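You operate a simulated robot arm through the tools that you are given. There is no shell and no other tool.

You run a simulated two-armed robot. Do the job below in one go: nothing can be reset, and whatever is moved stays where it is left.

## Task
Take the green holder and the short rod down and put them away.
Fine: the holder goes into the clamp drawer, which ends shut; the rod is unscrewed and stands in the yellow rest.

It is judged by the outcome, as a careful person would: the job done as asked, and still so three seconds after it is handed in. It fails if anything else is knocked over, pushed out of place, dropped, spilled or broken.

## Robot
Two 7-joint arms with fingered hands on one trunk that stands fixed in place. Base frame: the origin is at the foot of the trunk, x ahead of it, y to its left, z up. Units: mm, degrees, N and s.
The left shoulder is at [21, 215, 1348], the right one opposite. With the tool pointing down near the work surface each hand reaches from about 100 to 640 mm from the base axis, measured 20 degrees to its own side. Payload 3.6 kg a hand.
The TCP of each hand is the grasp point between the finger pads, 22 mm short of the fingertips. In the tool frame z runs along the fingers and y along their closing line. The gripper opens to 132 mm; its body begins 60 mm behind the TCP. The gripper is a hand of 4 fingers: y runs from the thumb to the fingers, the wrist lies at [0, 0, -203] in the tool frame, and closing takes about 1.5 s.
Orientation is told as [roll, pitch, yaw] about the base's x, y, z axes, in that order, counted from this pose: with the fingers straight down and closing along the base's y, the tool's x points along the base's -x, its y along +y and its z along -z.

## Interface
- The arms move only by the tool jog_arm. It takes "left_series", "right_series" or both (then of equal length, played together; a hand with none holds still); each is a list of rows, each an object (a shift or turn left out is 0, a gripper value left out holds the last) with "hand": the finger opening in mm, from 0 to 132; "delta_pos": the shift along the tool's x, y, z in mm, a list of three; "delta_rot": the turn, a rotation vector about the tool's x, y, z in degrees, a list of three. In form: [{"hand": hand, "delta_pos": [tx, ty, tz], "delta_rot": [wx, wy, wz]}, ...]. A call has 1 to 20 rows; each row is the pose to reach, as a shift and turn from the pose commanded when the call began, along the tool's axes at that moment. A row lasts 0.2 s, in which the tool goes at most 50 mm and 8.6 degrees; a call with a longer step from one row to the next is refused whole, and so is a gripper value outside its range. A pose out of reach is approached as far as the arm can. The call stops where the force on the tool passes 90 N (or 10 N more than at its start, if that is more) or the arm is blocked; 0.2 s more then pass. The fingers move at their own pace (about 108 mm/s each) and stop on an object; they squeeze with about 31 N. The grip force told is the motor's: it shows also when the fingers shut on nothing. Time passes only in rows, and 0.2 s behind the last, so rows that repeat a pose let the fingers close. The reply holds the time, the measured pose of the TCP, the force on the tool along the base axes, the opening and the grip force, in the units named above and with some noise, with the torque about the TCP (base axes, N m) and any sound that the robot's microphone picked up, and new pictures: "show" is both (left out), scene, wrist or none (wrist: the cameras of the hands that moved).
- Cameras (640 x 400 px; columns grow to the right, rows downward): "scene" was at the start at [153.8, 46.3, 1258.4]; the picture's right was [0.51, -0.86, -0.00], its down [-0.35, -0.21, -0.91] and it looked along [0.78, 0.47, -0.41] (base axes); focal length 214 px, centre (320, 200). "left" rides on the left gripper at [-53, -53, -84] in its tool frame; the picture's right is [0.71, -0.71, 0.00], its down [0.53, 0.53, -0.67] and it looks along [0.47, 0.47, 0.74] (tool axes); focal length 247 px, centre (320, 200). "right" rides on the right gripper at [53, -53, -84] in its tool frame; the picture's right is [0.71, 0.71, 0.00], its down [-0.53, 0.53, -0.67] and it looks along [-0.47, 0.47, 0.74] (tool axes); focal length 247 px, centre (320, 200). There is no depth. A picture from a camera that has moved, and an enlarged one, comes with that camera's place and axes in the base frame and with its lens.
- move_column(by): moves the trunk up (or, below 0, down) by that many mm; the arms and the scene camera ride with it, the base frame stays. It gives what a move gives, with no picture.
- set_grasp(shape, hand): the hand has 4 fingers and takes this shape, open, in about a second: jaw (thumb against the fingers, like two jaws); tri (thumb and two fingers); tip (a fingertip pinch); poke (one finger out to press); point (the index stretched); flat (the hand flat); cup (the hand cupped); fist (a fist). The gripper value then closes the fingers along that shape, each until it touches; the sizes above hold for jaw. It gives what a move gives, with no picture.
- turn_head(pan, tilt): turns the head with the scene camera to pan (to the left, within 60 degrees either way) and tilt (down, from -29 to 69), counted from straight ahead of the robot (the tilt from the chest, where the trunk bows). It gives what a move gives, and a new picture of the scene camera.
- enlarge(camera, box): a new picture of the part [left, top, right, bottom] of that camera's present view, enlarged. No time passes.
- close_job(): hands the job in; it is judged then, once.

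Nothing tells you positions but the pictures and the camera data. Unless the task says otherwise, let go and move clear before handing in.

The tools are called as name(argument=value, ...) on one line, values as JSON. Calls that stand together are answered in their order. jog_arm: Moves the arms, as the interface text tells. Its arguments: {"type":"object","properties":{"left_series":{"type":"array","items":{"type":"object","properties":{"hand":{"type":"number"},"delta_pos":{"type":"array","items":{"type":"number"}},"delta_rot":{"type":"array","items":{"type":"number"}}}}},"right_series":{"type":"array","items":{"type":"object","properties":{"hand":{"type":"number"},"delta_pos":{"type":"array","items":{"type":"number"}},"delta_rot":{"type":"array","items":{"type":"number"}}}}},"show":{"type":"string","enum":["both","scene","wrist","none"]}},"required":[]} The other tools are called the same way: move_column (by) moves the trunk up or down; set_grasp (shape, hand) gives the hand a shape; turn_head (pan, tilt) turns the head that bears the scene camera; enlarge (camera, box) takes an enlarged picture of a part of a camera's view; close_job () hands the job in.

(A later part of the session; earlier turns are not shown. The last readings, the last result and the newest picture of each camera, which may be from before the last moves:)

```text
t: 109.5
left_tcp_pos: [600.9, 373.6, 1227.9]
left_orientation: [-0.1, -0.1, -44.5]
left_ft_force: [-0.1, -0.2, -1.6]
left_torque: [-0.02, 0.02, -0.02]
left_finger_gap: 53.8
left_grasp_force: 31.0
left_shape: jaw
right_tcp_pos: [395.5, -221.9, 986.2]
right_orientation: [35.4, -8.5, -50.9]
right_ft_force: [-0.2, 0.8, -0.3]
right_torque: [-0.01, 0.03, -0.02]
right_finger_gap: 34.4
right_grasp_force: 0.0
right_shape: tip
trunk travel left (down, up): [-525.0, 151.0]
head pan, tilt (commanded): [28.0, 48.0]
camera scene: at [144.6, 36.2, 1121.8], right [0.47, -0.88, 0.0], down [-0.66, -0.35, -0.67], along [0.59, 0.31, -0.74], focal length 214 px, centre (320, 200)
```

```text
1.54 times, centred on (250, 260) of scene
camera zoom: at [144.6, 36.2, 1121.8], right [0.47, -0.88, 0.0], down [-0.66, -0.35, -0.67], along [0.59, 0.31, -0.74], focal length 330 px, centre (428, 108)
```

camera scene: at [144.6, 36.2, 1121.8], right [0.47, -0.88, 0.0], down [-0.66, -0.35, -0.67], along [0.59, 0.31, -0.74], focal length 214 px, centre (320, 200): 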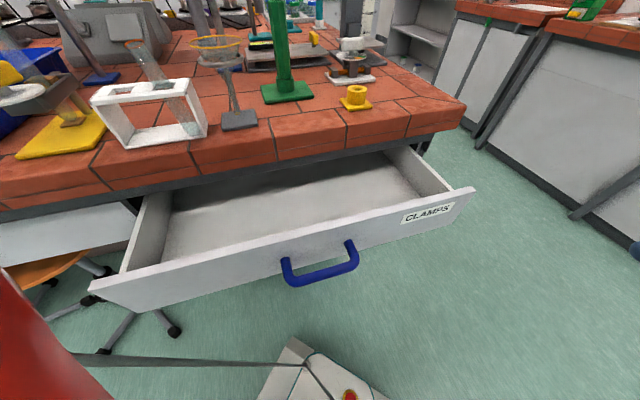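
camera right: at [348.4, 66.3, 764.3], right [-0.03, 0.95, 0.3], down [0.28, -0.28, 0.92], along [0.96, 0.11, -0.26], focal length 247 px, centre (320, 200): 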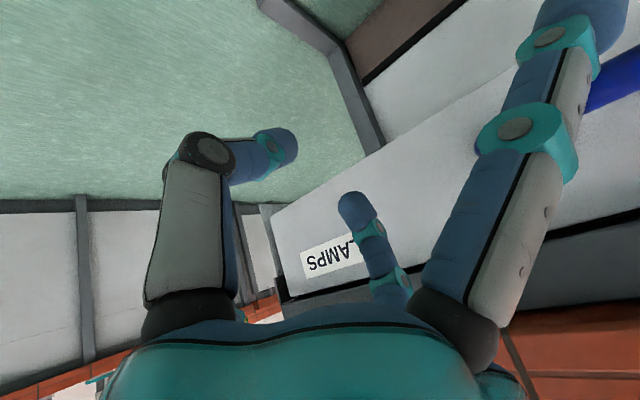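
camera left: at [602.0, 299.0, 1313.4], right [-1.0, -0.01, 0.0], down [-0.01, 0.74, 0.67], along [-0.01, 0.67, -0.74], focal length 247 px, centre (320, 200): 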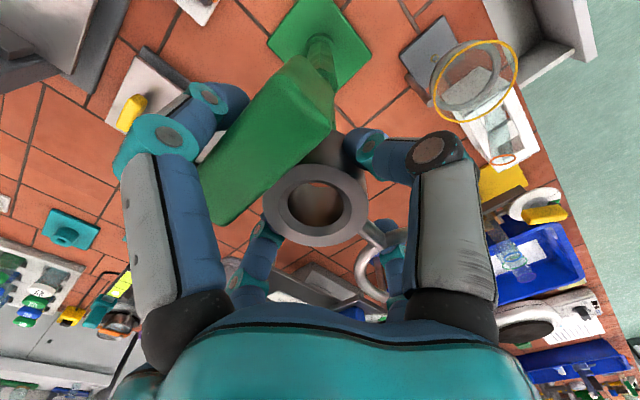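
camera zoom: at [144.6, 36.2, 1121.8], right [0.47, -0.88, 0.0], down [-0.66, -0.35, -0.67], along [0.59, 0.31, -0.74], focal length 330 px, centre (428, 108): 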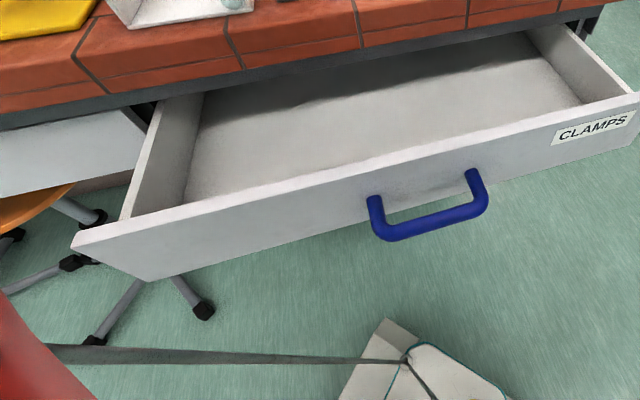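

The drawer floor is at z≈645 and the front panel top at z≈782, but only about 130 mm lies clear of the bench edge, which is tight for the hand. I'll use the right hand, fingers closed, to pull the drawer further from inside its front panel.

set_grasp(shape="jaw", hand="right")

jog_arm(right_series=[{"hand": 0, "delta_pos": [0, 0, 0], "delta_rot": [5.8, 1.5, 0]}, {"delta_pos": [18, 24, 27], "delta_rot": [11.6, 3, 0]}, {"delta_pos": [37, 48, 54], "delta_rot": [17.5, 4.5, 0]}, {"delta_pos": [55, 72, 81], "delta_rot": [23.3, 6, 0]}, {"delta_pos": [74, 96, 108], "delta_rot": [29.2, 7.5, 0]}, {"delta_pos": [92, 120, 135], "delta_rot": [35, 9, 0]}, {"delta_pos": [111, 145, 163], "delta_rot": [35, 9, 0]}, {"delta_pos": [129, 169, 190], "delta_rot": [35, 9, 0]}, {"delta_pos": [148, 193, 217], "delta_rot": [35, 9, 0]}, {"delta_pos": [148, 193, 217], "delta_rot": [35, 9, 0]}], show="both")

```text
t: 110.4
left_tcp_pos: [601.9, 373.1, 1229.4]
left_orientation: [0.0, -0.1, -44.5]
left_ft_force: [0.2, 0.0, -1.9]
left_torque: [0.0, 0.03, 0.01]
left_finger_gap: 53.9
left_grasp_force: 30.7
left_shape: jaw
right_tcp_pos: [396.2, -221.1, 986.4]
right_orientation: [35.2, -8.4, -51.0]
right_ft_force: [-0.2, 0.6, 0.2]
right_torque: [0.0, 0.0, -0.05]
right_finger_gap: 131.9
right_grasp_force: 0.1
right_shape: jaw
trunk travel left (down, up): [-525.0, 151.0]
head pan, tilt (commanded): [28.0, 48.0]
```

```text
t: 112.8
left_tcp_pos: [601.9, 371.8, 1227.6]
left_orientation: [-0.1, 0.1, -44.5]
left_ft_force: [0.0, -0.2, -2.0]
left_torque: [0.02, 0.04, -0.01]
left_finger_gap: 54.1
left_grasp_force: 31.1
left_shape: jaw
right_tcp_pos: [545.7, 4.4, 895.5]
right_orientation: [-0.7, -1.3, -52.5]
right_ft_force: [0.8, -0.2, 0.0]
right_torque: [0.0, 0.01, 0.01]
right_finger_gap: 0.3
right_grasp_force: 31.0
right_shape: jaw
right hand out of reach, approached as far as the arm can: row 9, 10
trunk travel left (down, up): [-525.0, 151.0]
head pan, tilt (commanded): [28.0, 48.0]
stopped in row 10 (right hand): the arm was blocked; the commanded pose is now the measured one
camera scene: at [145.1, 35.3, 1121.7], right [0.47, -0.88, 0.0], down [-0.66, -0.35, -0.67], along [0.59, 0.31, -0.74], focal length 214 px, centre (320, 200)
camera right: at [472.0, 16.6, 978.2], right [0.13, 0.99, -0.02], down [0.74, -0.08, 0.67], along [0.67, -0.1, -0.74], focal length 247 px, centre (320, 200)
```

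scene: 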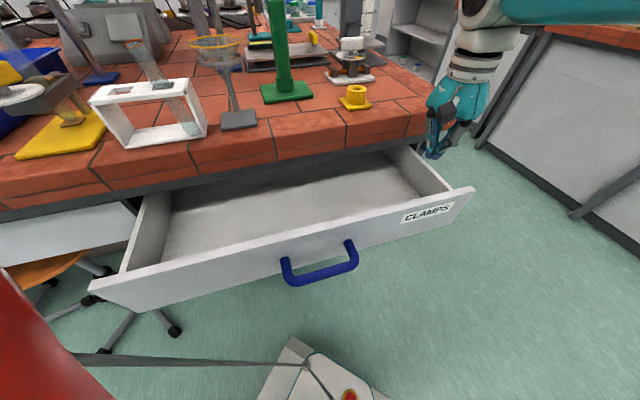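
right: 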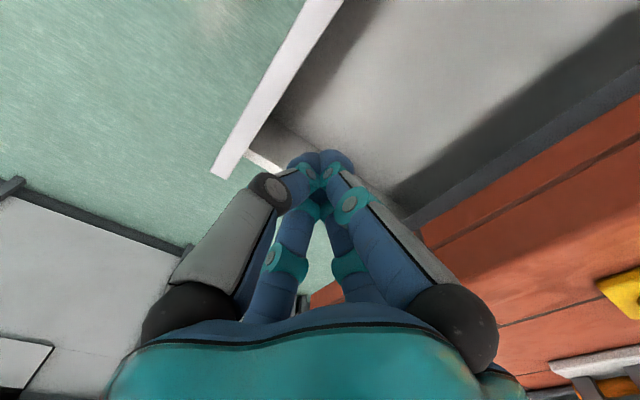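

The right hand sits just above the drawer's right end. I'll shift it slightly inward and lower the closed fingers behind the front panel in small steps.

jog_arm(right_series=[{"delta_pos": [-7, 12, 0]}, {"delta_pos": [-14, 25, 0]}, {"delta_pos": [-14, 25, 25]}, {"delta_pos": [-14, 25, 50]}, {"delta_pos": [-14, 25, 75]}, {"delta_pos": [-14, 25, 100]}, {"delta_pos": [-14, 25, 125]}, {"delta_pos": [-14, 25, 125]}], show="both")

```text
t: 114.6
left_tcp_pos: [602.2, 373.4, 1229.0]
left_orientation: [0.0, -0.1, -44.5]
left_ft_force: [-0.2, 0.4, -3.0]
left_torque: [0.03, 0.07, 0.04]
left_finger_gap: 53.7
left_grasp_force: 30.9
left_shape: jaw
right_tcp_pos: [526.2, -16.1, 820.1]
right_orientation: [-0.7, -1.3, -52.0]
right_ft_force: [-0.1, -0.9, -0.8]
right_torque: [0.0, -0.02, 0.0]
right_finger_gap: 0.2
right_grasp_force: 30.9
right_shape: jaw
right hand out of reach, approached as far as the arm can: row 1, 2, 3, 4, 5, 6, 7, 8
trunk travel left (down, up): [-525.0, 151.0]
head pan, tilt (commanded): [28.0, 48.0]
camera scene: at [144.8, 36.3, 1121.7], right [0.47, -0.88, 0.0], down [-0.66, -0.35, -0.67], along [0.59, 0.31, -0.74], focal length 214 px, centre (320, 200)
camera right: at [453.3, -3.8, 902.7], right [0.12, 0.99, -0.03], down [0.74, -0.07, 0.67], along [0.67, -0.1, -0.74], focal length 247 px, centre (320, 200)
```

scene: 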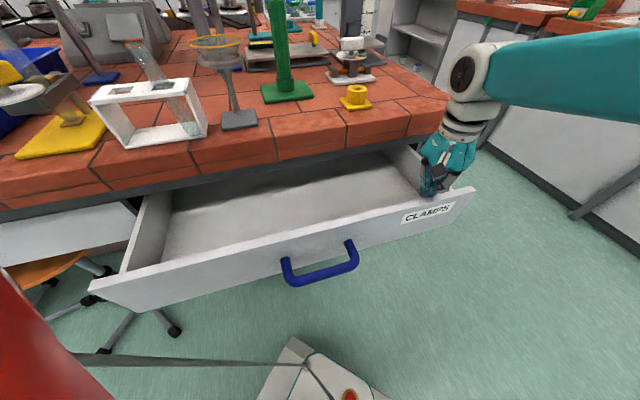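
right: 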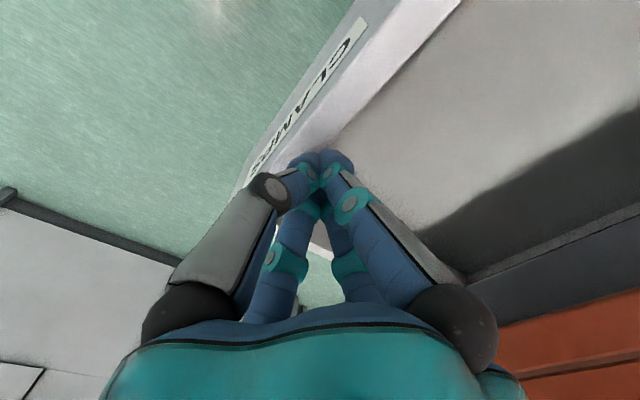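

The right arm is limited at this height. I'll carry the holder over the drawer and raise the right hand at the same time, then lower the trunk so the right arm can reach properly.

jog_arm(left_series=[{"delta_pos": [9, -32, 0]}, {"delta_pos": [18, -65, 0]}, {"delta_pos": [27, -97, 0]}, {"delta_pos": [37, -130, 0]}, {"delta_pos": [46, -162, 0]}, {"delta_pos": [55, -194, 0]}, {"delta_pos": [64, -227, 0]}, {"delta_pos": [74, -259, 0]}], right_series=[{"delta_pos": [0, 0, -20]}, {"delta_pos": [0, 0, -40]}, {"delta_pos": [0, 0, -60]}, {"delta_pos": [0, 0, -80]}, {"delta_pos": [0, 0, -100]}, {"delta_pos": [0, 0, -120]}, {"delta_pos": [0, 0, -140]}, {"delta_pos": [0, 0, -150]}], show="scene")

```text
t: 116.4
left_tcp_pos: [366.0, 241.9, 1228.4]
left_orientation: [0.1, -0.1, -44.4]
left_ft_force: [-0.3, 0.3, -1.4]
left_torque: [0.05, 0.02, 0.06]
left_finger_gap: 53.7
left_grasp_force: 31.1
left_shape: jaw
right_tcp_pos: [524.5, -10.0, 972.2]
right_orientation: [-0.7, -1.4, -51.8]
right_ft_force: [0.2, 0.0, 0.7]
right_torque: [-0.01, 0.01, 0.0]
right_finger_gap: 0.0
right_grasp_force: 31.3
right_shape: jaw
trunk travel left (down, up): [-525.0, 151.0]
head pan, tilt (commanded): [28.0, 48.0]
camera scene: at [144.2, 36.0, 1121.8], right [0.47, -0.88, 0.0], down [-0.66, -0.35, -0.67], along [0.59, 0.31, -0.74], focal length 214 px, centre (320, 200)
```

scene: 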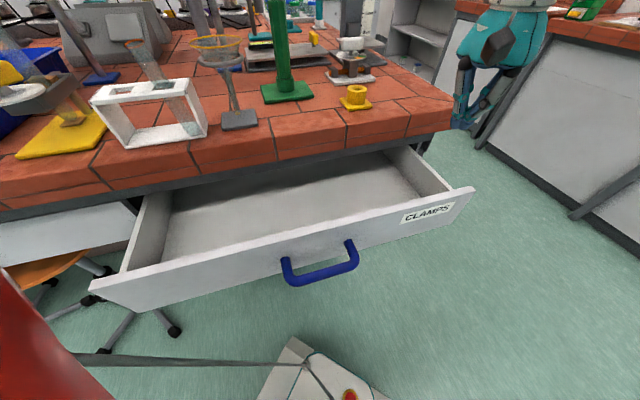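

move_column(by=-140)

jog_arm(right_series=[{"delta_pos": [-4, 12, 0]}, {"delta_pos": [-8, 25, 0]}, {"delta_pos": [-12, 38, 0]}, {"delta_pos": [-16, 50, 0]}, {"delta_pos": [-16, 50, 0]}], show="both")

```text
t: 118.1
left_tcp_pos: [365.8, 240.9, 1089.4]
left_orientation: [0.0, -0.1, -44.5]
left_ft_force: [-0.1, -0.5, -1.8]
left_torque: [0.01, 0.02, -0.04]
left_finger_gap: 53.8
left_grasp_force: 30.8
left_shape: jaw
right_tcp_pos: [523.5, -9.3, 832.9]
right_orientation: [-0.7, -1.0, -51.8]
right_ft_force: [0.1, 0.2, -0.8]
right_torque: [0.03, 0.0, 0.0]
right_finger_gap: 0.0
right_grasp_force: 31.0
right_shape: jaw
trunk travel left (down, up): [-385.0, 291.0]
head pan, tilt (commanded): [28.0, 48.0]
```

```text
t: 119.5
left_tcp_pos: [367.2, 240.1, 1090.2]
left_orientation: [0.0, -0.1, -44.4]
left_ft_force: [-0.8, -0.5, -1.4]
left_torque: [0.02, 0.01, 0.02]
left_finger_gap: 53.9
left_grasp_force: 30.5
left_shape: jaw
right_tcp_pos: [581.1, -22.9, 816.9]
right_orientation: [-2.0, -1.3, -54.7]
right_ft_force: [-0.3, 0.8, 0.0]
right_torque: [0.0, 0.02, 0.01]
right_finger_gap: 0.1
right_grasp_force: 31.3
right_shape: jaw
trunk travel left (down, up): [-385.0, 291.0]
head pan, tilt (commanded): [28.0, 48.0]
stopped in row 5 (right hand): the arm was blocked; the commanded pose is now the measured one
camera scene: at [146.0, 35.9, 979.0], right [0.47, -0.88, 0.0], down [-0.66, -0.35, -0.67], along [0.59, 0.31, -0.74], focal length 214 px, centre (320, 200)
camera right: at [509.6, -7.1, 900.2], right [0.17, 0.98, -0.04], down [0.74, -0.1, 0.66], along [0.65, -0.14, -0.75], focal length 247 px, centre (320, 200)
```

scene: 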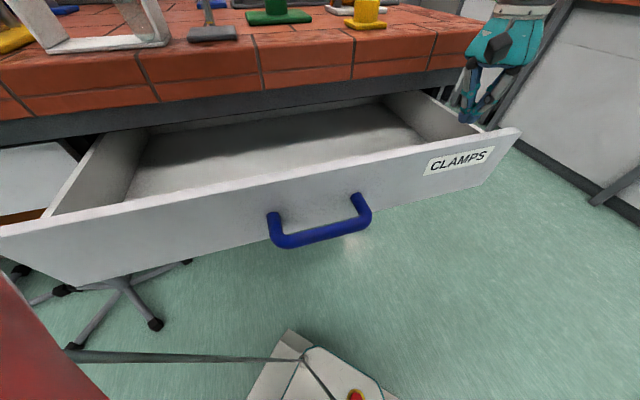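
right: 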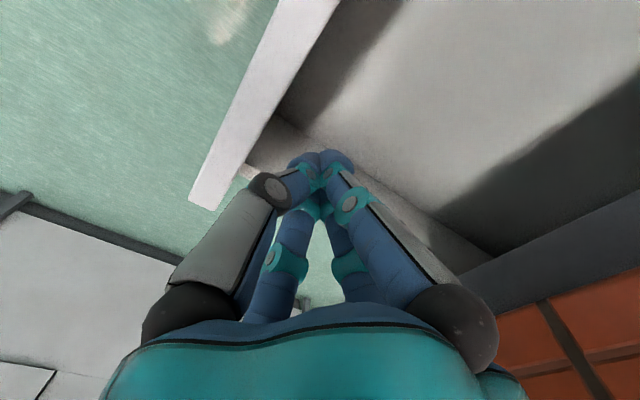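

The right arm keeps stopping there, so I'll leave its wrist where it is and tilt the hand about 20°. That puts the fingertips further along the drawer before I lower them behind the front panel.

jog_arm(right_series=[{"delta_pos": [24, 0, -2], "delta_rot": [0, 7, 0]}, {"delta_pos": [48, 0, -6], "delta_rot": [0, 14, 0]}, {"delta_pos": [69, 0, -12], "delta_rot": [0, 20, 0]}, {"delta_pos": [69, 0, 8], "delta_rot": [0, 20, 0]}, {"delta_pos": [69, 0, 28], "delta_rot": [0, 20, 0]}, {"delta_pos": [69, 0, 50], "delta_rot": [0, 20, 0]}], show="both")

```text
t: 120.9
left_tcp_pos: [367.1, 241.4, 1090.1]
left_orientation: [0.0, -0.2, -44.6]
left_ft_force: [0.1, 0.3, -2.0]
left_torque: [0.01, 0.05, 0.0]
left_finger_gap: 53.8
left_grasp_force: 30.9
left_shape: jaw
right_tcp_pos: [539.2, 16.7, 773.8]
right_orientation: [-1.6, 18.3, -56.4]
right_ft_force: [-0.5, 0.1, -0.1]
right_torque: [0.0, -0.02, -0.01]
right_finger_gap: 0.0
right_grasp_force: 30.5
right_shape: jaw
right hand out of reach, approached as far as the arm can: row 4, 5, 6
trunk travel left (down, up): [-385.0, 291.0]
head pan, tilt (commanded): [28.0, 48.0]
camera scene: at [145.9, 36.1, 978.9], right [0.47, -0.88, 0.0], down [-0.66, -0.35, -0.67], along [0.59, 0.31, -0.74], focal length 214 px, centre (320, 200)
camera right: at [485.5, 8.1, 870.3], right [0.21, 0.96, 0.2], down [0.84, -0.29, 0.45], along [0.49, 0.08, -0.87], focal length 247 px, centre (320, 200)
```

scene: 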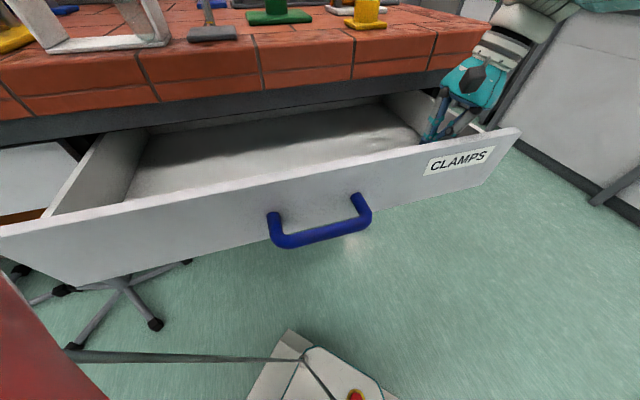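
right: 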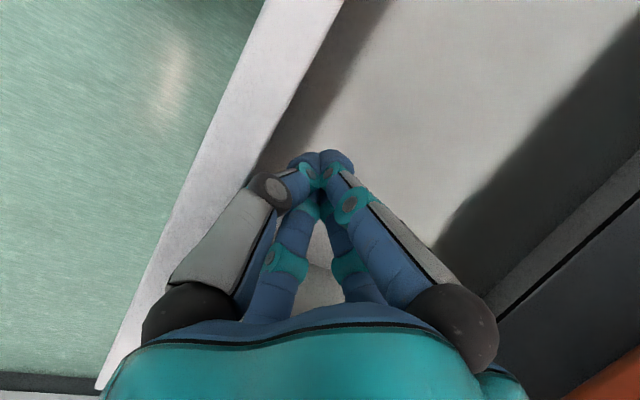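

The right fingertips are now behind the front panel, about 30 mm below its top edge. I'll pull outward gently by 60 mm.

jog_arm(right_series=[{"delta_pos": [-2, -10, 0]}, {"delta_pos": [-4, -20, -1]}, {"delta_pos": [-6, -30, -1]}, {"delta_pos": [-8, -40, -2]}, {"delta_pos": [-10, -50, -2]}, {"delta_pos": [-12, -60, -2]}, {"delta_pos": [-14, -70, -3]}, {"delta_pos": [-14, -70, -3]}], show="both")

```text
t: 122.7
left_tcp_pos: [365.9, 242.0, 1090.2]
left_orientation: [0.0, -0.1, -44.5]
left_ft_force: [0.1, 0.0, -2.4]
left_torque: [0.02, 0.02, 0.03]
left_finger_gap: 53.8
left_grasp_force: 31.6
left_shape: jaw
right_tcp_pos: [532.5, 4.3, 753.0]
right_orientation: [-2.1, 18.8, -55.0]
right_ft_force: [0.5, 0.4, 0.2]
right_torque: [-0.01, 0.0, 0.0]
right_finger_gap: 0.0
right_grasp_force: 30.8
right_shape: jaw
right hand out of reach, approached as far as the arm can: row 1, 2, 3, 4, 5, 6, 7, 8
trunk travel left (down, up): [-385.0, 291.0]
head pan, tilt (commanded): [28.0, 48.0]
camera scene: at [145.8, 36.2, 979.0], right [0.47, -0.88, 0.0], down [-0.66, -0.35, -0.67], along [0.59, 0.31, -0.74], focal length 214 px, centre (320, 200)
camera right: at [480.5, -5.5, 851.7], right [0.19, 0.96, 0.2], down [0.86, -0.26, 0.44], along [0.48, 0.09, -0.87], focal length 247 px, centre (320, 200)
```

scene: 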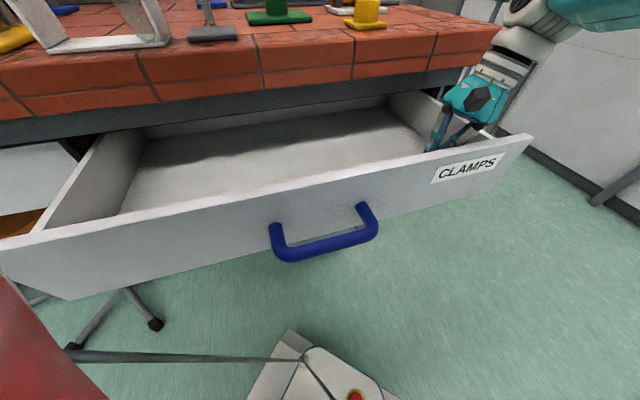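
right: 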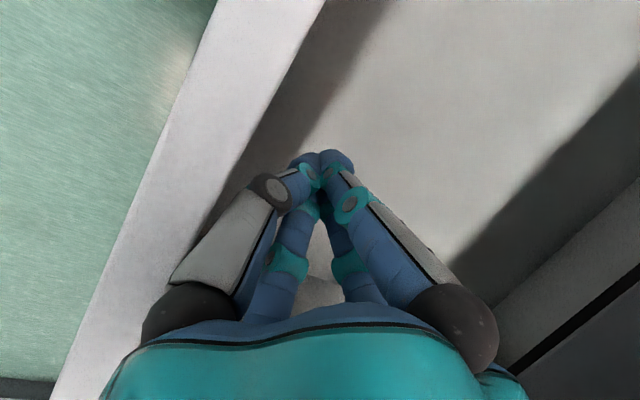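

The drawer slid about 20 mm further, and its front is now around 332 mm out. I'll keep pulling with a slight rise, to stay inside the right arm's reach.

jog_arm(right_series=[{"delta_pos": [1, -4, -10]}, {"delta_pos": [0, -14, -14]}, {"delta_pos": [-1, -24, -16]}, {"delta_pos": [-2, -34, -18]}, {"delta_pos": [-3, -44, -19]}, {"delta_pos": [-4, -54, -20]}, {"delta_pos": [-5, -64, -21]}, {"delta_pos": [-6, -74, -22]}, {"delta_pos": [-6, -74, -22]}], show="both")

```text
t: 124.7
left_tcp_pos: [366.5, 241.7, 1090.3]
left_orientation: [0.0, -0.1, -44.5]
left_ft_force: [0.3, -1.1, -2.2]
left_torque: [0.01, 0.06, 0.0]
left_finger_gap: 53.4
left_grasp_force: 31.1
left_shape: jaw
right_tcp_pos: [542.0, -16.1, 756.7]
right_orientation: [-2.1, 18.8, -55.0]
right_ft_force: [0.3, 1.9, 0.9]
right_torque: [-0.09, 0.05, -0.01]
right_finger_gap: 0.2
right_grasp_force: 31.4
right_shape: jaw
right hand out of reach, approached as far as the arm can: row 1, 2, 3, 4, 5, 6, 7, 8, 9
trunk travel left (down, up): [-385.0, 291.0]
head pan, tilt (commanded): [28.0, 48.0]
camera scene: at [145.8, 36.4, 979.0], right [0.47, -0.88, 0.0], down [-0.66, -0.35, -0.67], along [0.59, 0.31, -0.74], focal length 214 px, centre (320, 200)
camera right: at [490.1, -27.2, 854.0], right [0.19, 0.96, 0.2], down [0.86, -0.26, 0.44], along [0.48, 0.09, -0.87], focal length 247 px, centre (320, 200)
```

scene: 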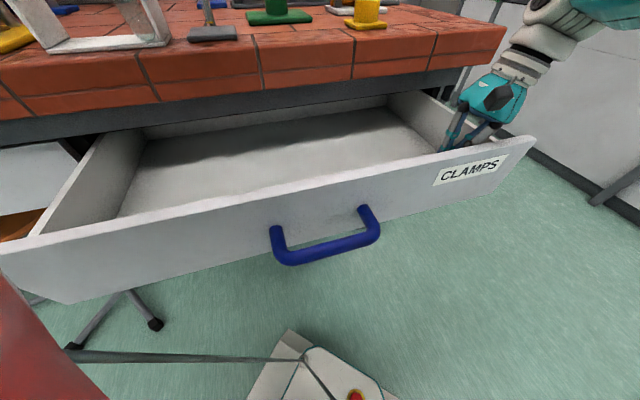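
right: 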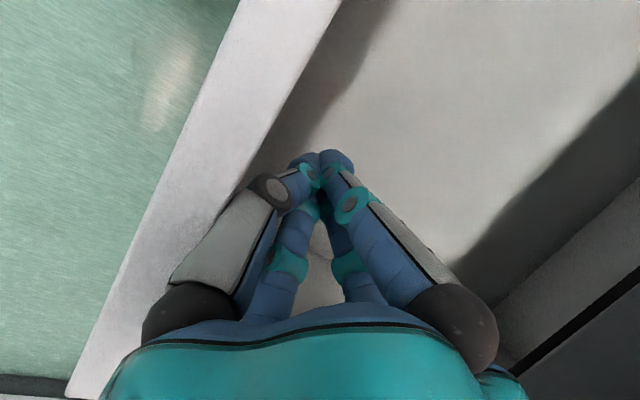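

The drawer is now about 217 mm open, which leaves enough room. I'll lift the right hand straight out and park it back on the right side.

jog_arm(right_series=[{"delta_pos": [15, 2, -42]}, {"delta_pos": [28, 0, -82]}, {"delta_pos": [41, -2, -122]}, {"delta_pos": [48, -5, -142]}, {"delta_pos": [30, -45, -147]}, {"delta_pos": [12, -85, -152]}, {"delta_pos": [-6, -125, -156]}, {"delta_pos": [-24, -165, -161]}, {"delta_pos": [-42, -205, -166]}, {"delta_pos": [-60, -249, -172]}], show="scene")

enlarge(camera="scene", box=[0, 60, 560, 330])

```text
t: 126.9
left_tcp_pos: [366.2, 240.1, 1090.6]
left_orientation: [0.0, 0.0, -44.5]
left_ft_force: [0.2, -0.1, -1.8]
left_torque: [0.0, 0.03, 0.0]
left_finger_gap: 53.6
left_grasp_force: 30.9
left_shape: jaw
right_tcp_pos: [606.7, -255.0, 894.0]
right_orientation: [-2.2, 18.8, -55.0]
right_ft_force: [0.3, -0.1, 0.3]
right_torque: [0.04, 0.0, 0.01]
right_finger_gap: 0.0
right_grasp_force: 30.9
right_shape: jaw
right hand out of reach, approached as far as the arm can: row 1, 2, 3, 4, 5, 6, 7, 8, 9, 10
trunk travel left (down, up): [-385.0, 291.0]
head pan, tilt (commanded): [28.0, 48.0]
camera scene: at [145.8, 35.0, 979.0], right [0.47, -0.88, 0.0], down [-0.66, -0.35, -0.67], along [0.59, 0.31, -0.74], focal length 214 px, centre (320, 200)
```

scene: 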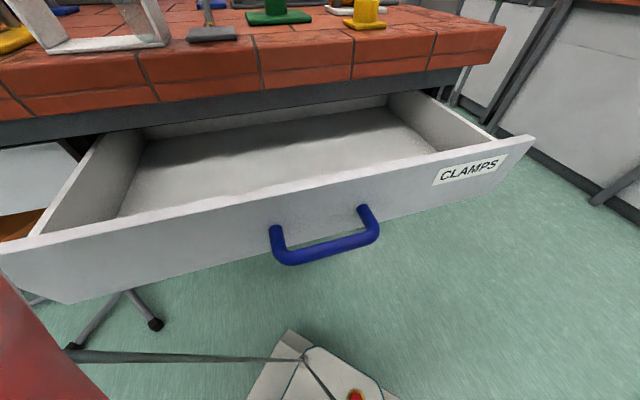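

```text
1.14 times, centred on (280, 195) of scene
camera zoom: at [145.8, 35.0, 979.0], right [0.47, -0.88, 0.0], down [-0.66, -0.35, -0.67], along [0.59, 0.31, -0.74], focal length 245 px, centre (366, 206)
```

zoom: 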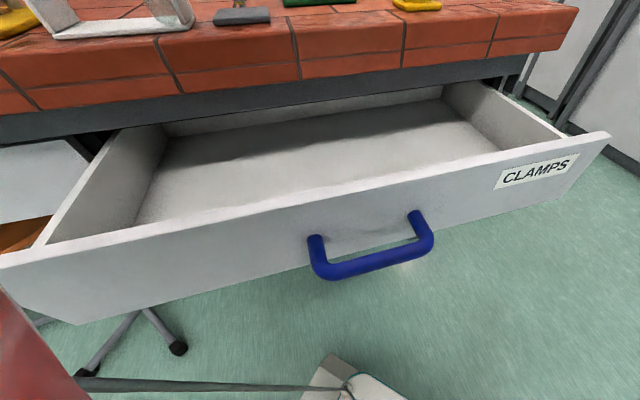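

The right hand is clear and the drawer's front panel is now about 330 mm out. I'll lower the holder straight down into the opening, pausing partway to check clearances.

jog_arm(left_series=[{"delta_pos": [0, 3, 25]}, {"delta_pos": [0, 6, 50]}, {"delta_pos": [0, 7, 75]}, {"delta_pos": [0, 7, 100]}, {"delta_pos": [0, 7, 125]}, {"delta_pos": [0, 7, 150]}, {"delta_pos": [0, 7, 175]}, {"delta_pos": [0, 7, 195]}, {"delta_pos": [0, 7, 195]}], show="both")

```text
t: 128.9
left_tcp_pos: [372.8, 245.0, 893.9]
left_orientation: [-0.1, -0.2, -44.5]
left_ft_force: [0.3, 0.2, -1.8]
left_torque: [0.02, 0.01, 0.0]
left_finger_gap: 53.7
left_grasp_force: 31.2
left_shape: jaw
right_tcp_pos: [606.7, -253.4, 893.4]
right_orientation: [-2.2, 18.9, -55.0]
right_ft_force: [0.1, -0.1, 0.2]
right_torque: [-0.02, 0.0, 0.0]
right_finger_gap: 0.3
right_grasp_force: 30.9
right_shape: jaw
trunk travel left (down, up): [-385.0, 291.0]
head pan, tilt (commanded): [28.0, 48.0]
camera scene: at [145.8, 36.2, 979.0], right [0.47, -0.88, 0.0], down [-0.66, -0.35, -0.67], along [0.59, 0.31, -0.74], focal length 214 px, centre (320, 200)
camera left: at [372.0, 170.3, 978.6], right [-1.0, -0.01, 0.0], down [-0.01, 0.74, 0.67], along [-0.01, 0.67, -0.74], focal length 247 px, centre (320, 200)
```

scene: 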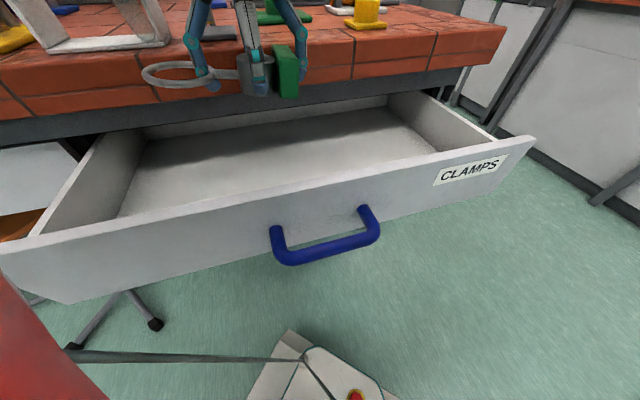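
left: 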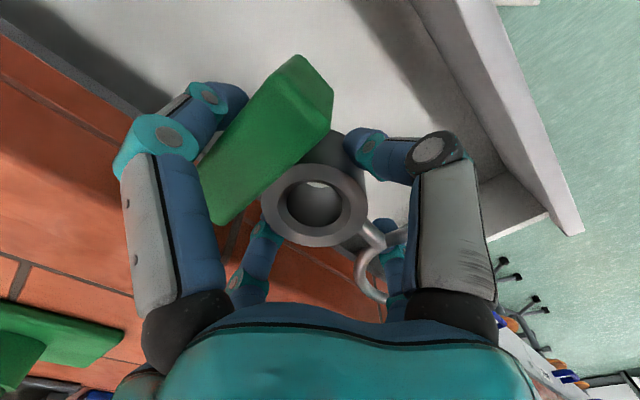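

Clearances look fine. Continuing down toward the drawer floor.

jog_arm(left_series=[{"delta_pos": [0, 0, 22]}, {"delta_pos": [0, 0, 44]}, {"delta_pos": [0, 0, 66]}, {"delta_pos": [0, 0, 88]}, {"delta_pos": [0, 0, 110]}, {"delta_pos": [0, 0, 130]}, {"delta_pos": [0, 0, 130]}], show="both")

```text
t: 130.3
left_tcp_pos: [392.7, 244.4, 820.6]
left_orientation: [4.4, -3.7, -45.0]
left_ft_force: [-36.5, -30.5, -8.1]
left_torque: [0.6, -0.71, 0.29]
left_finger_gap: 51.6
left_grasp_force: 31.3
left_shape: jaw
right_tcp_pos: [597.6, -260.4, 895.3]
right_orientation: [-1.4, 18.9, -54.7]
right_ft_force: [-0.2, 0.6, 0.5]
right_torque: [0.01, 0.0, -0.02]
right_finger_gap: 0.0
right_grasp_force: 30.6
right_shape: jaw
trunk travel left (down, up): [-385.0, 291.0]
head pan, tilt (commanded): [28.0, 48.0]
stopped in row 6 (left hand): the force on the tool passed its limit at 94 N (the readings are from after the stop); the commanded pose is now the measured one
camera scene: at [136.3, 29.5, 978.4], right [0.47, -0.88, 0.0], down [-0.65, -0.34, -0.68], along [0.6, 0.32, -0.74], focal length 214 px, centre (320, 200)
camera left: at [384.8, 168.6, 904.3], right [-0.99, 0.0, -0.1], down [-0.07, 0.74, 0.67], along [0.07, 0.68, -0.73], focal length 247 px, centre (320, 200)
```

scene: 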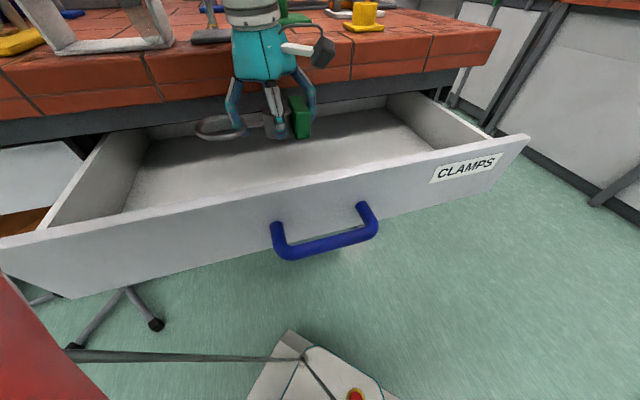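
left: 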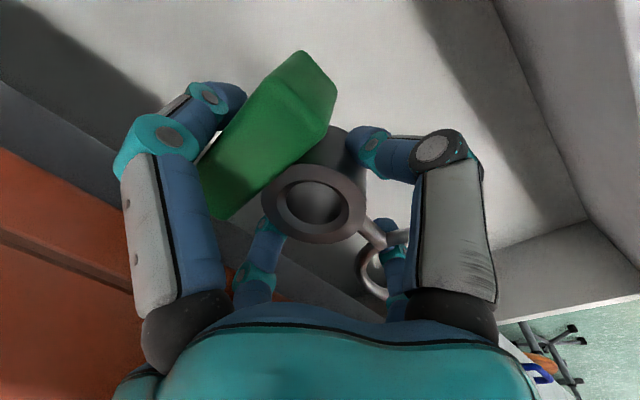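

The hand pressed against the bench edge because the arm drifted as it came down, and the motion stopped. The holder is still gripped. I'll back off up and outward right away and straighten the hand.

jog_arm(left_series=[{"delta_pos": [0, -8, -8]}, {"delta_pos": [0, -16, -20], "delta_rot": [2, 0, 0]}, {"delta_pos": [6, -20, -40], "delta_rot": [4, 0, 0]}, {"delta_pos": [11, -20, -60], "delta_rot": [5.7, -0.4, 0]}, {"delta_pos": [11, -20, -80], "delta_rot": [5.7, -0.4, 0]}, {"delta_pos": [11, -20, -80], "delta_rot": [5.7, -0.4, 0]}], show="both")

```text
t: 131.7
left_tcp_pos: [372.4, 243.7, 889.3]
left_orientation: [-2.0, -3.8, -44.7]
left_ft_force: [-0.2, 0.5, -1.3]
left_torque: [0.03, 0.02, -0.02]
left_finger_gap: 53.3
left_grasp_force: 30.4
left_shape: jaw
right_tcp_pos: [607.1, -254.1, 894.4]
right_orientation: [-2.3, 19.0, -54.9]
right_ft_force: [-0.8, 0.2, 0.3]
right_torque: [0.01, -0.02, 0.01]
right_finger_gap: 0.0
right_grasp_force: 30.8
right_shape: jaw
trunk travel left (down, up): [-385.0, 291.0]
head pan, tilt (commanded): [28.0, 48.0]
camera scene: at [146.0, 36.3, 978.9], right [0.47, -0.88, 0.0], down [-0.66, -0.35, -0.67], along [0.59, 0.31, -0.74], focal length 214 px, centre (320, 200)
camera left: at [370.6, 174.4, 979.2], right [-1.0, 0.0, -0.02], down [-0.02, 0.79, 0.62], along [0.02, 0.62, -0.79], focal length 247 px, centre (320, 200)
```

scene: 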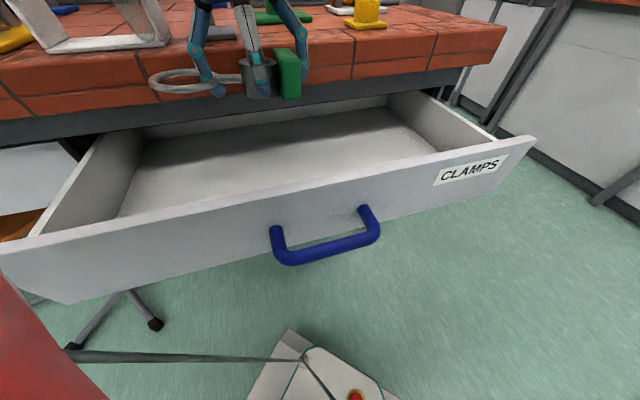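
left: 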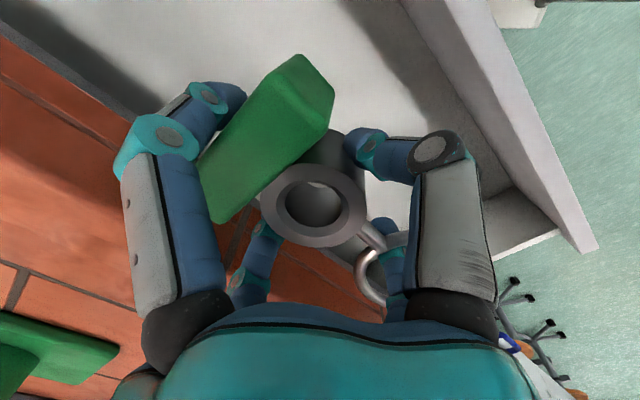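

The cause is clear: the bench-side knuckle extends about 65 mm from the hand's axis, and I was too close to the edge. I'll move about 12 mm outward, straighten up, and descend again in smaller steps.

jog_arm(left_series=[{"delta_pos": [1, -6, 0], "delta_rot": [0.6, 2, 0]}, {"delta_pos": [1, -11, 0], "delta_rot": [1.2, 4.1, 0]}, {"delta_pos": [1, -11, 0], "delta_rot": [1.2, 4.1, 0]}], show="none")

jog_arm(left_series=[{"delta_pos": [0, 0, 12]}, {"delta_pos": [0, 0, 24]}, {"delta_pos": [0, 0, 36]}, {"delta_pos": [0, 0, 48]}, {"delta_pos": [0, 0, 60]}, {"delta_pos": [0, 0, 60]}], show="both")

```text
t: 132.5
left_tcp_pos: [363.8, 237.0, 890.1]
left_orientation: [-3.0, 0.4, -44.9]
left_ft_force: [0.7, 0.9, -2.0]
left_torque: [0.03, 0.03, -0.01]
left_finger_gap: 53.5
left_grasp_force: 31.1
left_shape: jaw
right_tcp_pos: [606.6, -253.0, 895.5]
right_orientation: [-2.2, 18.9, -55.0]
right_ft_force: [-0.7, 0.0, -0.7]
right_torque: [0.02, 0.0, 0.02]
right_finger_gap: 0.0
right_grasp_force: 31.2
right_shape: jaw
trunk travel left (down, up): [-385.0, 291.0]
head pan, tilt (commanded): [28.0, 48.0]
```

```text
t: 133.9
left_tcp_pos: [363.1, 236.9, 835.9]
left_orientation: [-2.2, 0.2, -44.5]
left_ft_force: [0.2, -0.4, -1.6]
left_torque: [0.0, 0.01, 0.01]
left_finger_gap: 53.2
left_grasp_force: 31.5
left_shape: jaw
right_tcp_pos: [604.8, -253.3, 896.7]
right_orientation: [-2.0, 18.8, -55.1]
right_ft_force: [0.2, -0.6, 0.0]
right_torque: [-0.01, -0.02, -0.02]
right_finger_gap: 0.0
right_grasp_force: 31.5
right_shape: jaw
trunk travel left (down, up): [-385.0, 291.0]
head pan, tilt (commanded): [28.0, 48.0]
camera scene: at [144.3, 35.5, 980.4], right [0.47, -0.88, 0.0], down [-0.66, -0.35, -0.67], along [0.59, 0.31, -0.74], focal length 214 px, centre (320, 200)
camera left: at [367.6, 164.8, 922.6], right [-1.0, -0.01, 0.03], down [0.01, 0.76, 0.65], along [-0.03, 0.65, -0.76], focal length 247 px, centre (320, 200)
```

scene: 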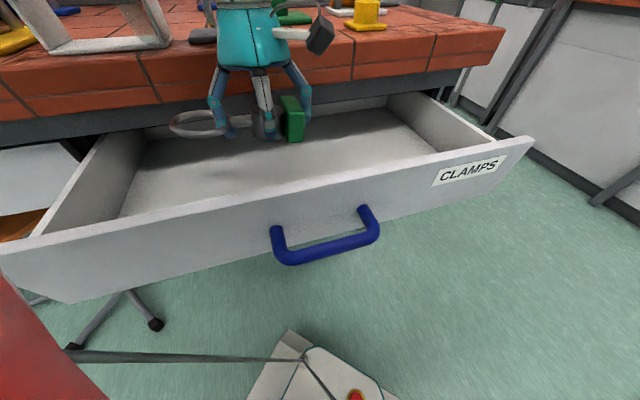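
left: 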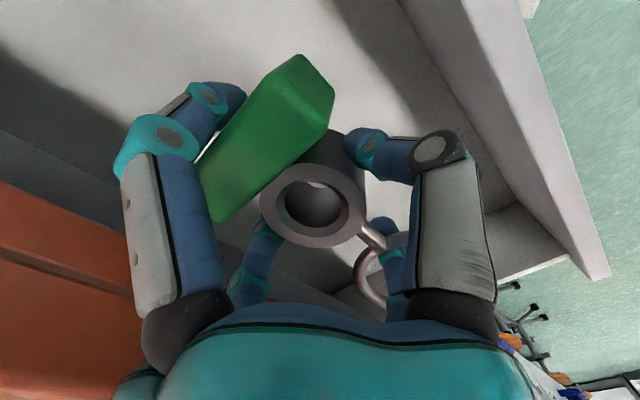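

No contact now. Continuing down in small steps.

jog_arm(left_series=[{"delta_pos": [0, 0, 12]}, {"delta_pos": [0, 0, 24]}, {"delta_pos": [0, 0, 36]}, {"delta_pos": [0, 0, 48]}, {"delta_pos": [0, 0, 60]}, {"delta_pos": [0, 0, 72]}, {"delta_pos": [0, 0, 72]}], show="both")

```text
t: 135.7
left_tcp_pos: [395.9, 239.1, 809.1]
left_orientation: [3.0, -3.3, -44.7]
left_ft_force: [-28.3, -20.7, -16.3]
left_torque: [0.17, -0.34, 0.31]
left_finger_gap: 52.1
left_grasp_force: 31.0
left_shape: jaw
right_tcp_pos: [602.0, -258.6, 893.3]
right_orientation: [-1.8, 19.1, -54.7]
right_ft_force: [0.6, 0.8, 0.7]
right_torque: [0.01, 0.02, -0.01]
right_finger_gap: 0.3
right_grasp_force: 30.5
right_shape: jaw
trunk travel left (down, up): [-385.0, 291.0]
head pan, tilt (commanded): [28.0, 48.0]
stopped in row 7 (left hand): the arm was blocked; the commanded pose is now the measured one
camera scene: at [140.8, 30.3, 977.3], right [0.47, -0.88, 0.0], down [-0.65, -0.34, -0.67], along [0.59, 0.32, -0.74], focal length 214 px, centre (320, 200)
camera left: at [390.2, 164.5, 893.2], right [-1.0, -0.01, -0.08], down [-0.06, 0.74, 0.66], along [0.06, 0.67, -0.74], focal length 247 px, centre (320, 200)
```

scene: 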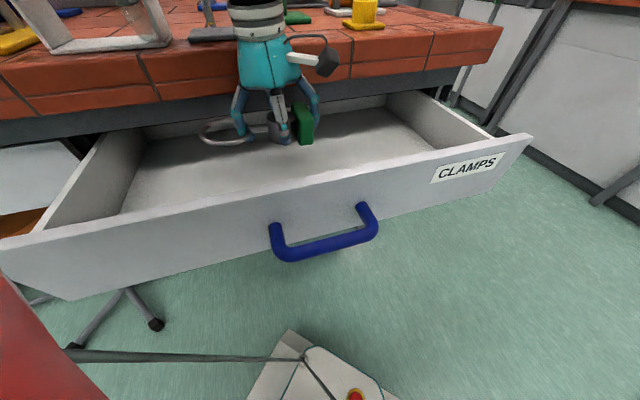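
left: 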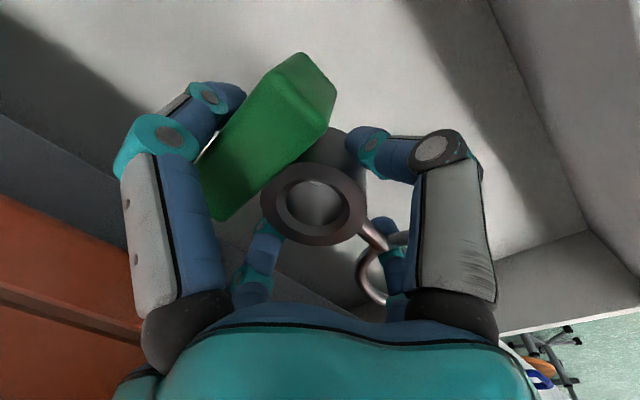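

Blocked again at the same height, and the hand was pushed toward the bench. I suspect the arm itself is touching something, perhaps its elbow. I'll back up first, then look at the arm.

jog_arm(left_series=[{"delta_pos": [6, -8, -10], "delta_rot": [1, 0, 0]}, {"delta_pos": [14, -16, -30], "delta_rot": [2, 0, 0]}, {"delta_pos": [21, -24, -50], "delta_rot": [4.4, 0, 0]}, {"delta_pos": [21, -24, -70], "delta_rot": [4.4, 0, 0]}, {"delta_pos": [21, -24, -70], "delta_rot": [4.4, 0, 0]}], show="none")

turn_head(pan=58, tilt=25)

```text
t: 136.9
left_tcp_pos: [362.8, 243.3, 871.1]
left_orientation: [-1.7, -3.2, -44.7]
left_ft_force: [-0.1, 0.1, -2.2]
left_torque: [0.02, 0.02, -0.01]
left_finger_gap: 53.1
left_grasp_force: 30.9
left_shape: jaw
right_tcp_pos: [606.6, -252.7, 894.7]
right_orientation: [-2.1, 19.0, -54.9]
right_ft_force: [0.4, 0.3, -0.5]
right_torque: [0.01, -0.03, -0.02]
right_finger_gap: 0.1
right_grasp_force: 30.7
right_shape: jaw
trunk travel left (down, up): [-385.0, 291.0]
head pan, tilt (commanded): [28.0, 48.0]
```

```text
t: 137.8
left_tcp_pos: [364.4, 244.2, 870.6]
left_orientation: [-1.6, -3.2, -44.6]
left_ft_force: [-0.7, 0.1, -2.0]
left_torque: [0.04, 0.0, 0.01]
left_finger_gap: 52.6
left_grasp_force: 31.3
left_shape: jaw
right_tcp_pos: [606.7, -253.0, 894.1]
right_orientation: [-2.2, 18.8, -54.9]
right_ft_force: [-2.4, 0.1, 0.0]
right_torque: [-0.03, -0.01, 0.0]
right_finger_gap: 0.0
right_grasp_force: 30.9
right_shape: jaw
trunk travel left (down, up): [-385.0, 291.0]
head pan, tilt (commanded): [58.0, 25.0]
camera scene: at [125.1, 77.6, 1013.7], right [0.85, -0.53, 0.0], down [-0.23, -0.36, -0.91], along [0.48, 0.77, -0.42], focal length 214 px, centre (320, 200)
```

scene: 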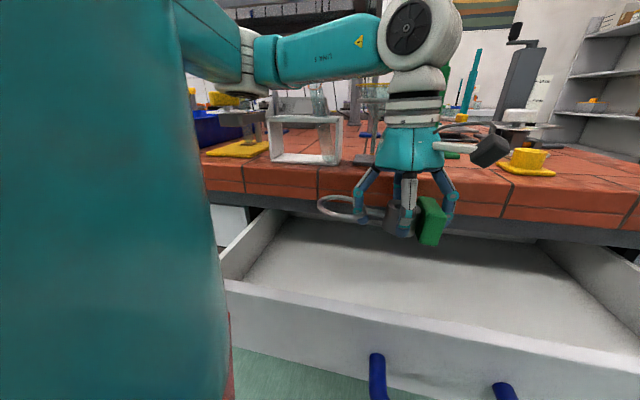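

Now I see it: the left elbow sits low over the bench, close to the white test-tube rack, and lowering the hand pushes it down. Raising the trunk will keep the elbow high and back from the bench. First I'll check the rack and straighten the hand.

enlarge(camera="scene", box=[180, 60, 400, 220])

jog_arm(left_series=[{"delta_pos": [0, -4, 0], "delta_rot": [0.5, 1.7, 0]}, {"delta_pos": [0, -7, 0], "delta_rot": [1.1, 3.4, 0]}, {"delta_pos": [0, -7, 0], "delta_rot": [1.1, 3.4, 0]}], show="none")

move_column(by=200)

turn_head(pan=50, tilt=35)

```text
2.50 times, centred on (290, 140) of scene
camera zoom: at [125.1, 77.6, 1013.7], right [0.85, -0.53, 0.0], down [-0.23, -0.36, -0.91], along [0.48, 0.77, -0.42], focal length 536 px, centre (395, 350)
```

zoom: 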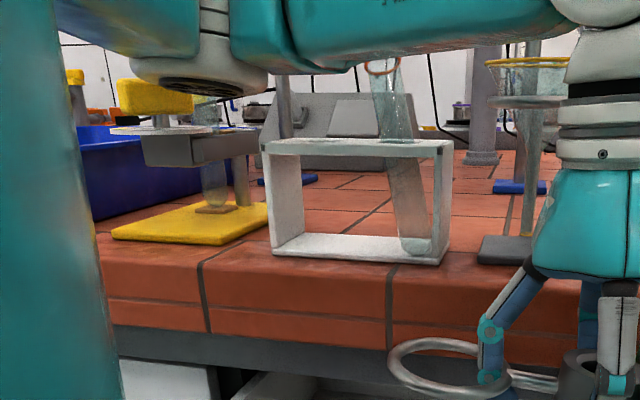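

```text
t: 138.6
left_tcp_pos: [357.9, 237.8, 871.2]
left_orientation: [-2.7, 0.1, -44.9]
left_ft_force: [-0.4, 0.6, -2.2]
left_torque: [-0.02, 0.02, 0.0]
left_finger_gap: 52.9
left_grasp_force: 30.9
left_shape: jaw
right_tcp_pos: [606.8, -253.1, 894.7]
right_orientation: [-2.3, 18.9, -55.0]
right_ft_force: [0.4, 0.3, -0.6]
right_torque: [0.02, -0.03, 0.01]
right_finger_gap: 0.0
right_grasp_force: 30.9
right_shape: jaw
trunk travel left (down, up): [-385.0, 291.0]
head pan, tilt (commanded): [58.0, 25.0]
```

```text
t: 140.8
left_tcp_pos: [359.6, 237.7, 1069.9]
left_orientation: [-2.8, 0.2, -44.7]
left_ft_force: [0.0, -0.4, -2.9]
left_torque: [-0.02, 0.05, 0.04]
left_finger_gap: 53.0
left_grasp_force: 31.1
left_shape: jaw
right_tcp_pos: [607.1, -252.7, 1115.3]
right_orientation: [-0.5, 17.7, -54.3]
right_ft_force: [0.7, 0.6, -0.2]
right_torque: [0.03, 0.0, -0.05]
right_finger_gap: 0.0
right_grasp_force: 31.0
right_shape: jaw
trunk travel left (down, up): [-585.0, 91.0]
head pan, tilt (commanded): [58.0, 25.0]
```

```text
t: 141.5
left_tcp_pos: [358.2, 238.5, 1070.5]
left_orientation: [-2.7, 0.2, -44.7]
left_ft_force: [-0.4, 0.4, -1.7]
left_torque: [0.0, 0.0, -0.02]
left_finger_gap: 52.4
left_grasp_force: 31.2
left_shape: jaw
right_tcp_pos: [605.9, -252.0, 1116.2]
right_orientation: [-0.6, 17.7, -54.4]
right_ft_force: [0.1, 0.3, -0.4]
right_torque: [-0.02, 0.02, -0.03]
right_finger_gap: 0.2
right_grasp_force: 31.0
right_shape: jaw
trunk travel left (down, up): [-585.0, 91.0]
head pan, tilt (commanded): [50.0, 35.0]
camera scene: at [131.5, 67.0, 1201.1], right [0.77, -0.64, 0.0], down [-0.37, -0.44, -0.82], along [0.53, 0.63, -0.57], focal length 214 px, centre (320, 200)
```

scene: 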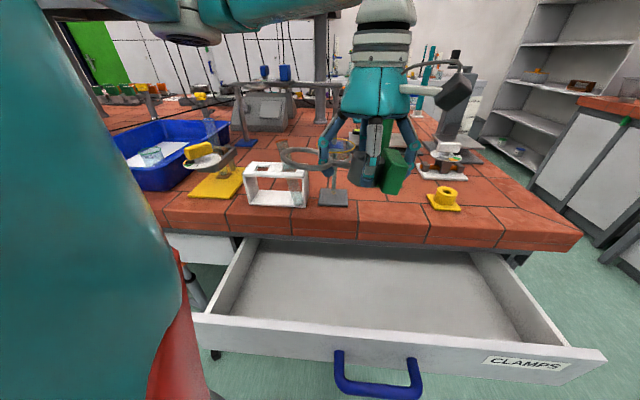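

The rack and balance are still in place. With the trunk raised, I'll lower the holder again at the centred distance, in steps.

jog_arm(left_series=[{"delta_pos": [0, 1, 22], "delta_rot": [-1, -1, 0]}, {"delta_pos": [0, 2, 44], "delta_rot": [-1.9, -1.9, 0]}, {"delta_pos": [0, 3, 66], "delta_rot": [-1.9, -1.9, 0]}, {"delta_pos": [0, 3, 88], "delta_rot": [-1.9, -1.9, 0]}, {"delta_pos": [0, 3, 110], "delta_rot": [-1.9, -1.9, 0]}, {"delta_pos": [0, 3, 132], "delta_rot": [-1.9, -1.9, 0]}, {"delta_pos": [0, 3, 154], "delta_rot": [-1.9, -1.9, 0]}, {"delta_pos": [0, 3, 170], "delta_rot": [-1.9, -1.9, 0]}, {"delta_pos": [0, 3, 170], "delta_rot": [-1.9, -1.9, 0]}], show="scene")

```text
t: 143.5
left_tcp_pos: [354.7, 234.3, 900.3]
left_orientation: [-0.8, -1.7, -44.7]
left_ft_force: [-0.1, 0.4, -1.4]
left_torque: [0.0, 0.01, -0.01]
left_finger_gap: 52.7
left_grasp_force: 30.7
left_shape: jaw
right_tcp_pos: [606.8, -252.3, 1116.2]
right_orientation: [-0.6, 17.7, -54.4]
right_ft_force: [0.1, -0.3, -0.3]
right_torque: [0.0, 0.01, 0.01]
right_finger_gap: 0.1
right_grasp_force: 31.0
right_shape: jaw
trunk travel left (down, up): [-585.0, 91.0]
head pan, tilt (commanded): [50.0, 35.0]
camera scene: at [131.6, 66.9, 1201.1], right [0.77, -0.64, 0.0], down [-0.37, -0.44, -0.82], along [0.53, 0.63, -0.57], focal length 214 px, centre (320, 200)
```

scene: 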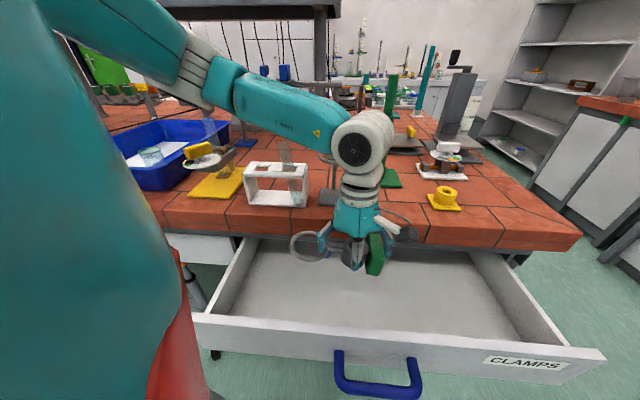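

The elbow is now well up and the forearm clears the rack. I'll correct the small tilt, re-centre, and continue lowering.

jog_arm(left_series=[{"delta_pos": [0, 4, 6], "delta_rot": [0.3, 0.9, 0]}, {"delta_pos": [0, 9, 20], "delta_rot": [0.6, 1.8, 0]}, {"delta_pos": [0, 9, 36], "delta_rot": [0.6, 1.8, 0]}, {"delta_pos": [0, 9, 52], "delta_rot": [0.6, 1.8, 0]}, {"delta_pos": [0, 9, 68], "delta_rot": [0.6, 1.8, 0]}, {"delta_pos": [0, 9, 84], "delta_rot": [0.6, 1.8, 0]}, {"delta_pos": [0, 9, 100], "delta_rot": [0.6, 1.8, 0]}, {"delta_pos": [0, 9, 100], "delta_rot": [0.6, 1.8, 0]}], show="both")

```text
t: 145.3
left_tcp_pos: [362.2, 238.3, 800.5]
left_orientation: [-1.5, 0.0, -44.8]
left_ft_force: [-0.3, -0.3, -2.2]
left_torque: [0.04, 0.06, 0.01]
left_finger_gap: 52.8
left_grasp_force: 31.1
left_shape: jaw
right_tcp_pos: [606.0, -252.7, 1116.4]
right_orientation: [-0.5, 17.7, -54.4]
right_ft_force: [-0.3, -0.2, 1.2]
right_torque: [-0.02, -0.01, 0.02]
right_finger_gap: 0.0
right_grasp_force: 30.5
right_shape: jaw
trunk travel left (down, up): [-585.0, 91.0]
head pan, tilt (commanded): [50.0, 35.0]
camera scene: at [131.5, 66.9, 1201.1], right [0.77, -0.64, 0.0], down [-0.37, -0.44, -0.82], along [0.53, 0.63, -0.57], focal length 214 px, centre (320, 200)
camera left: at [364.2, 164.4, 887.3], right [-1.0, 0.0, 0.02], down [0.01, 0.76, 0.66], along [-0.02, 0.66, -0.76], focal length 247 px, centre (320, 200)
```

scene: 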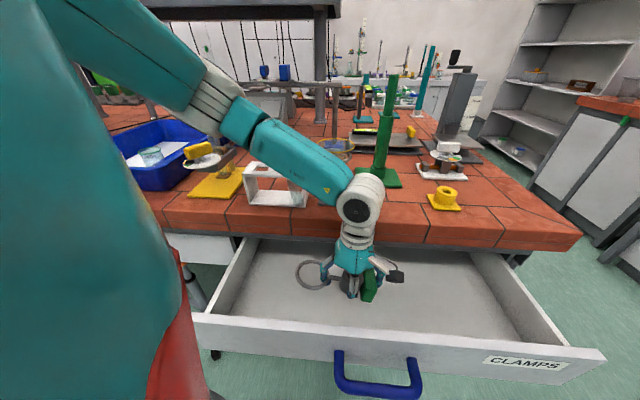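
left: 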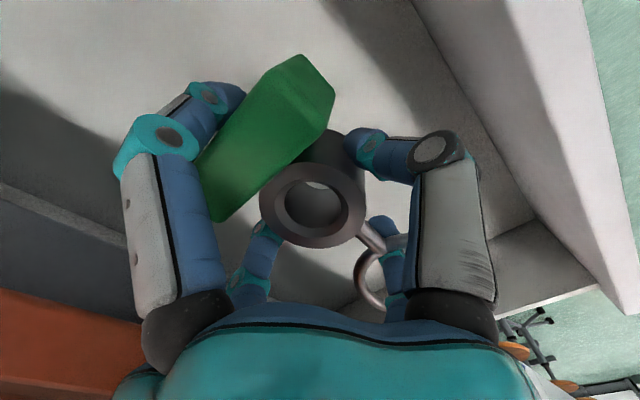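

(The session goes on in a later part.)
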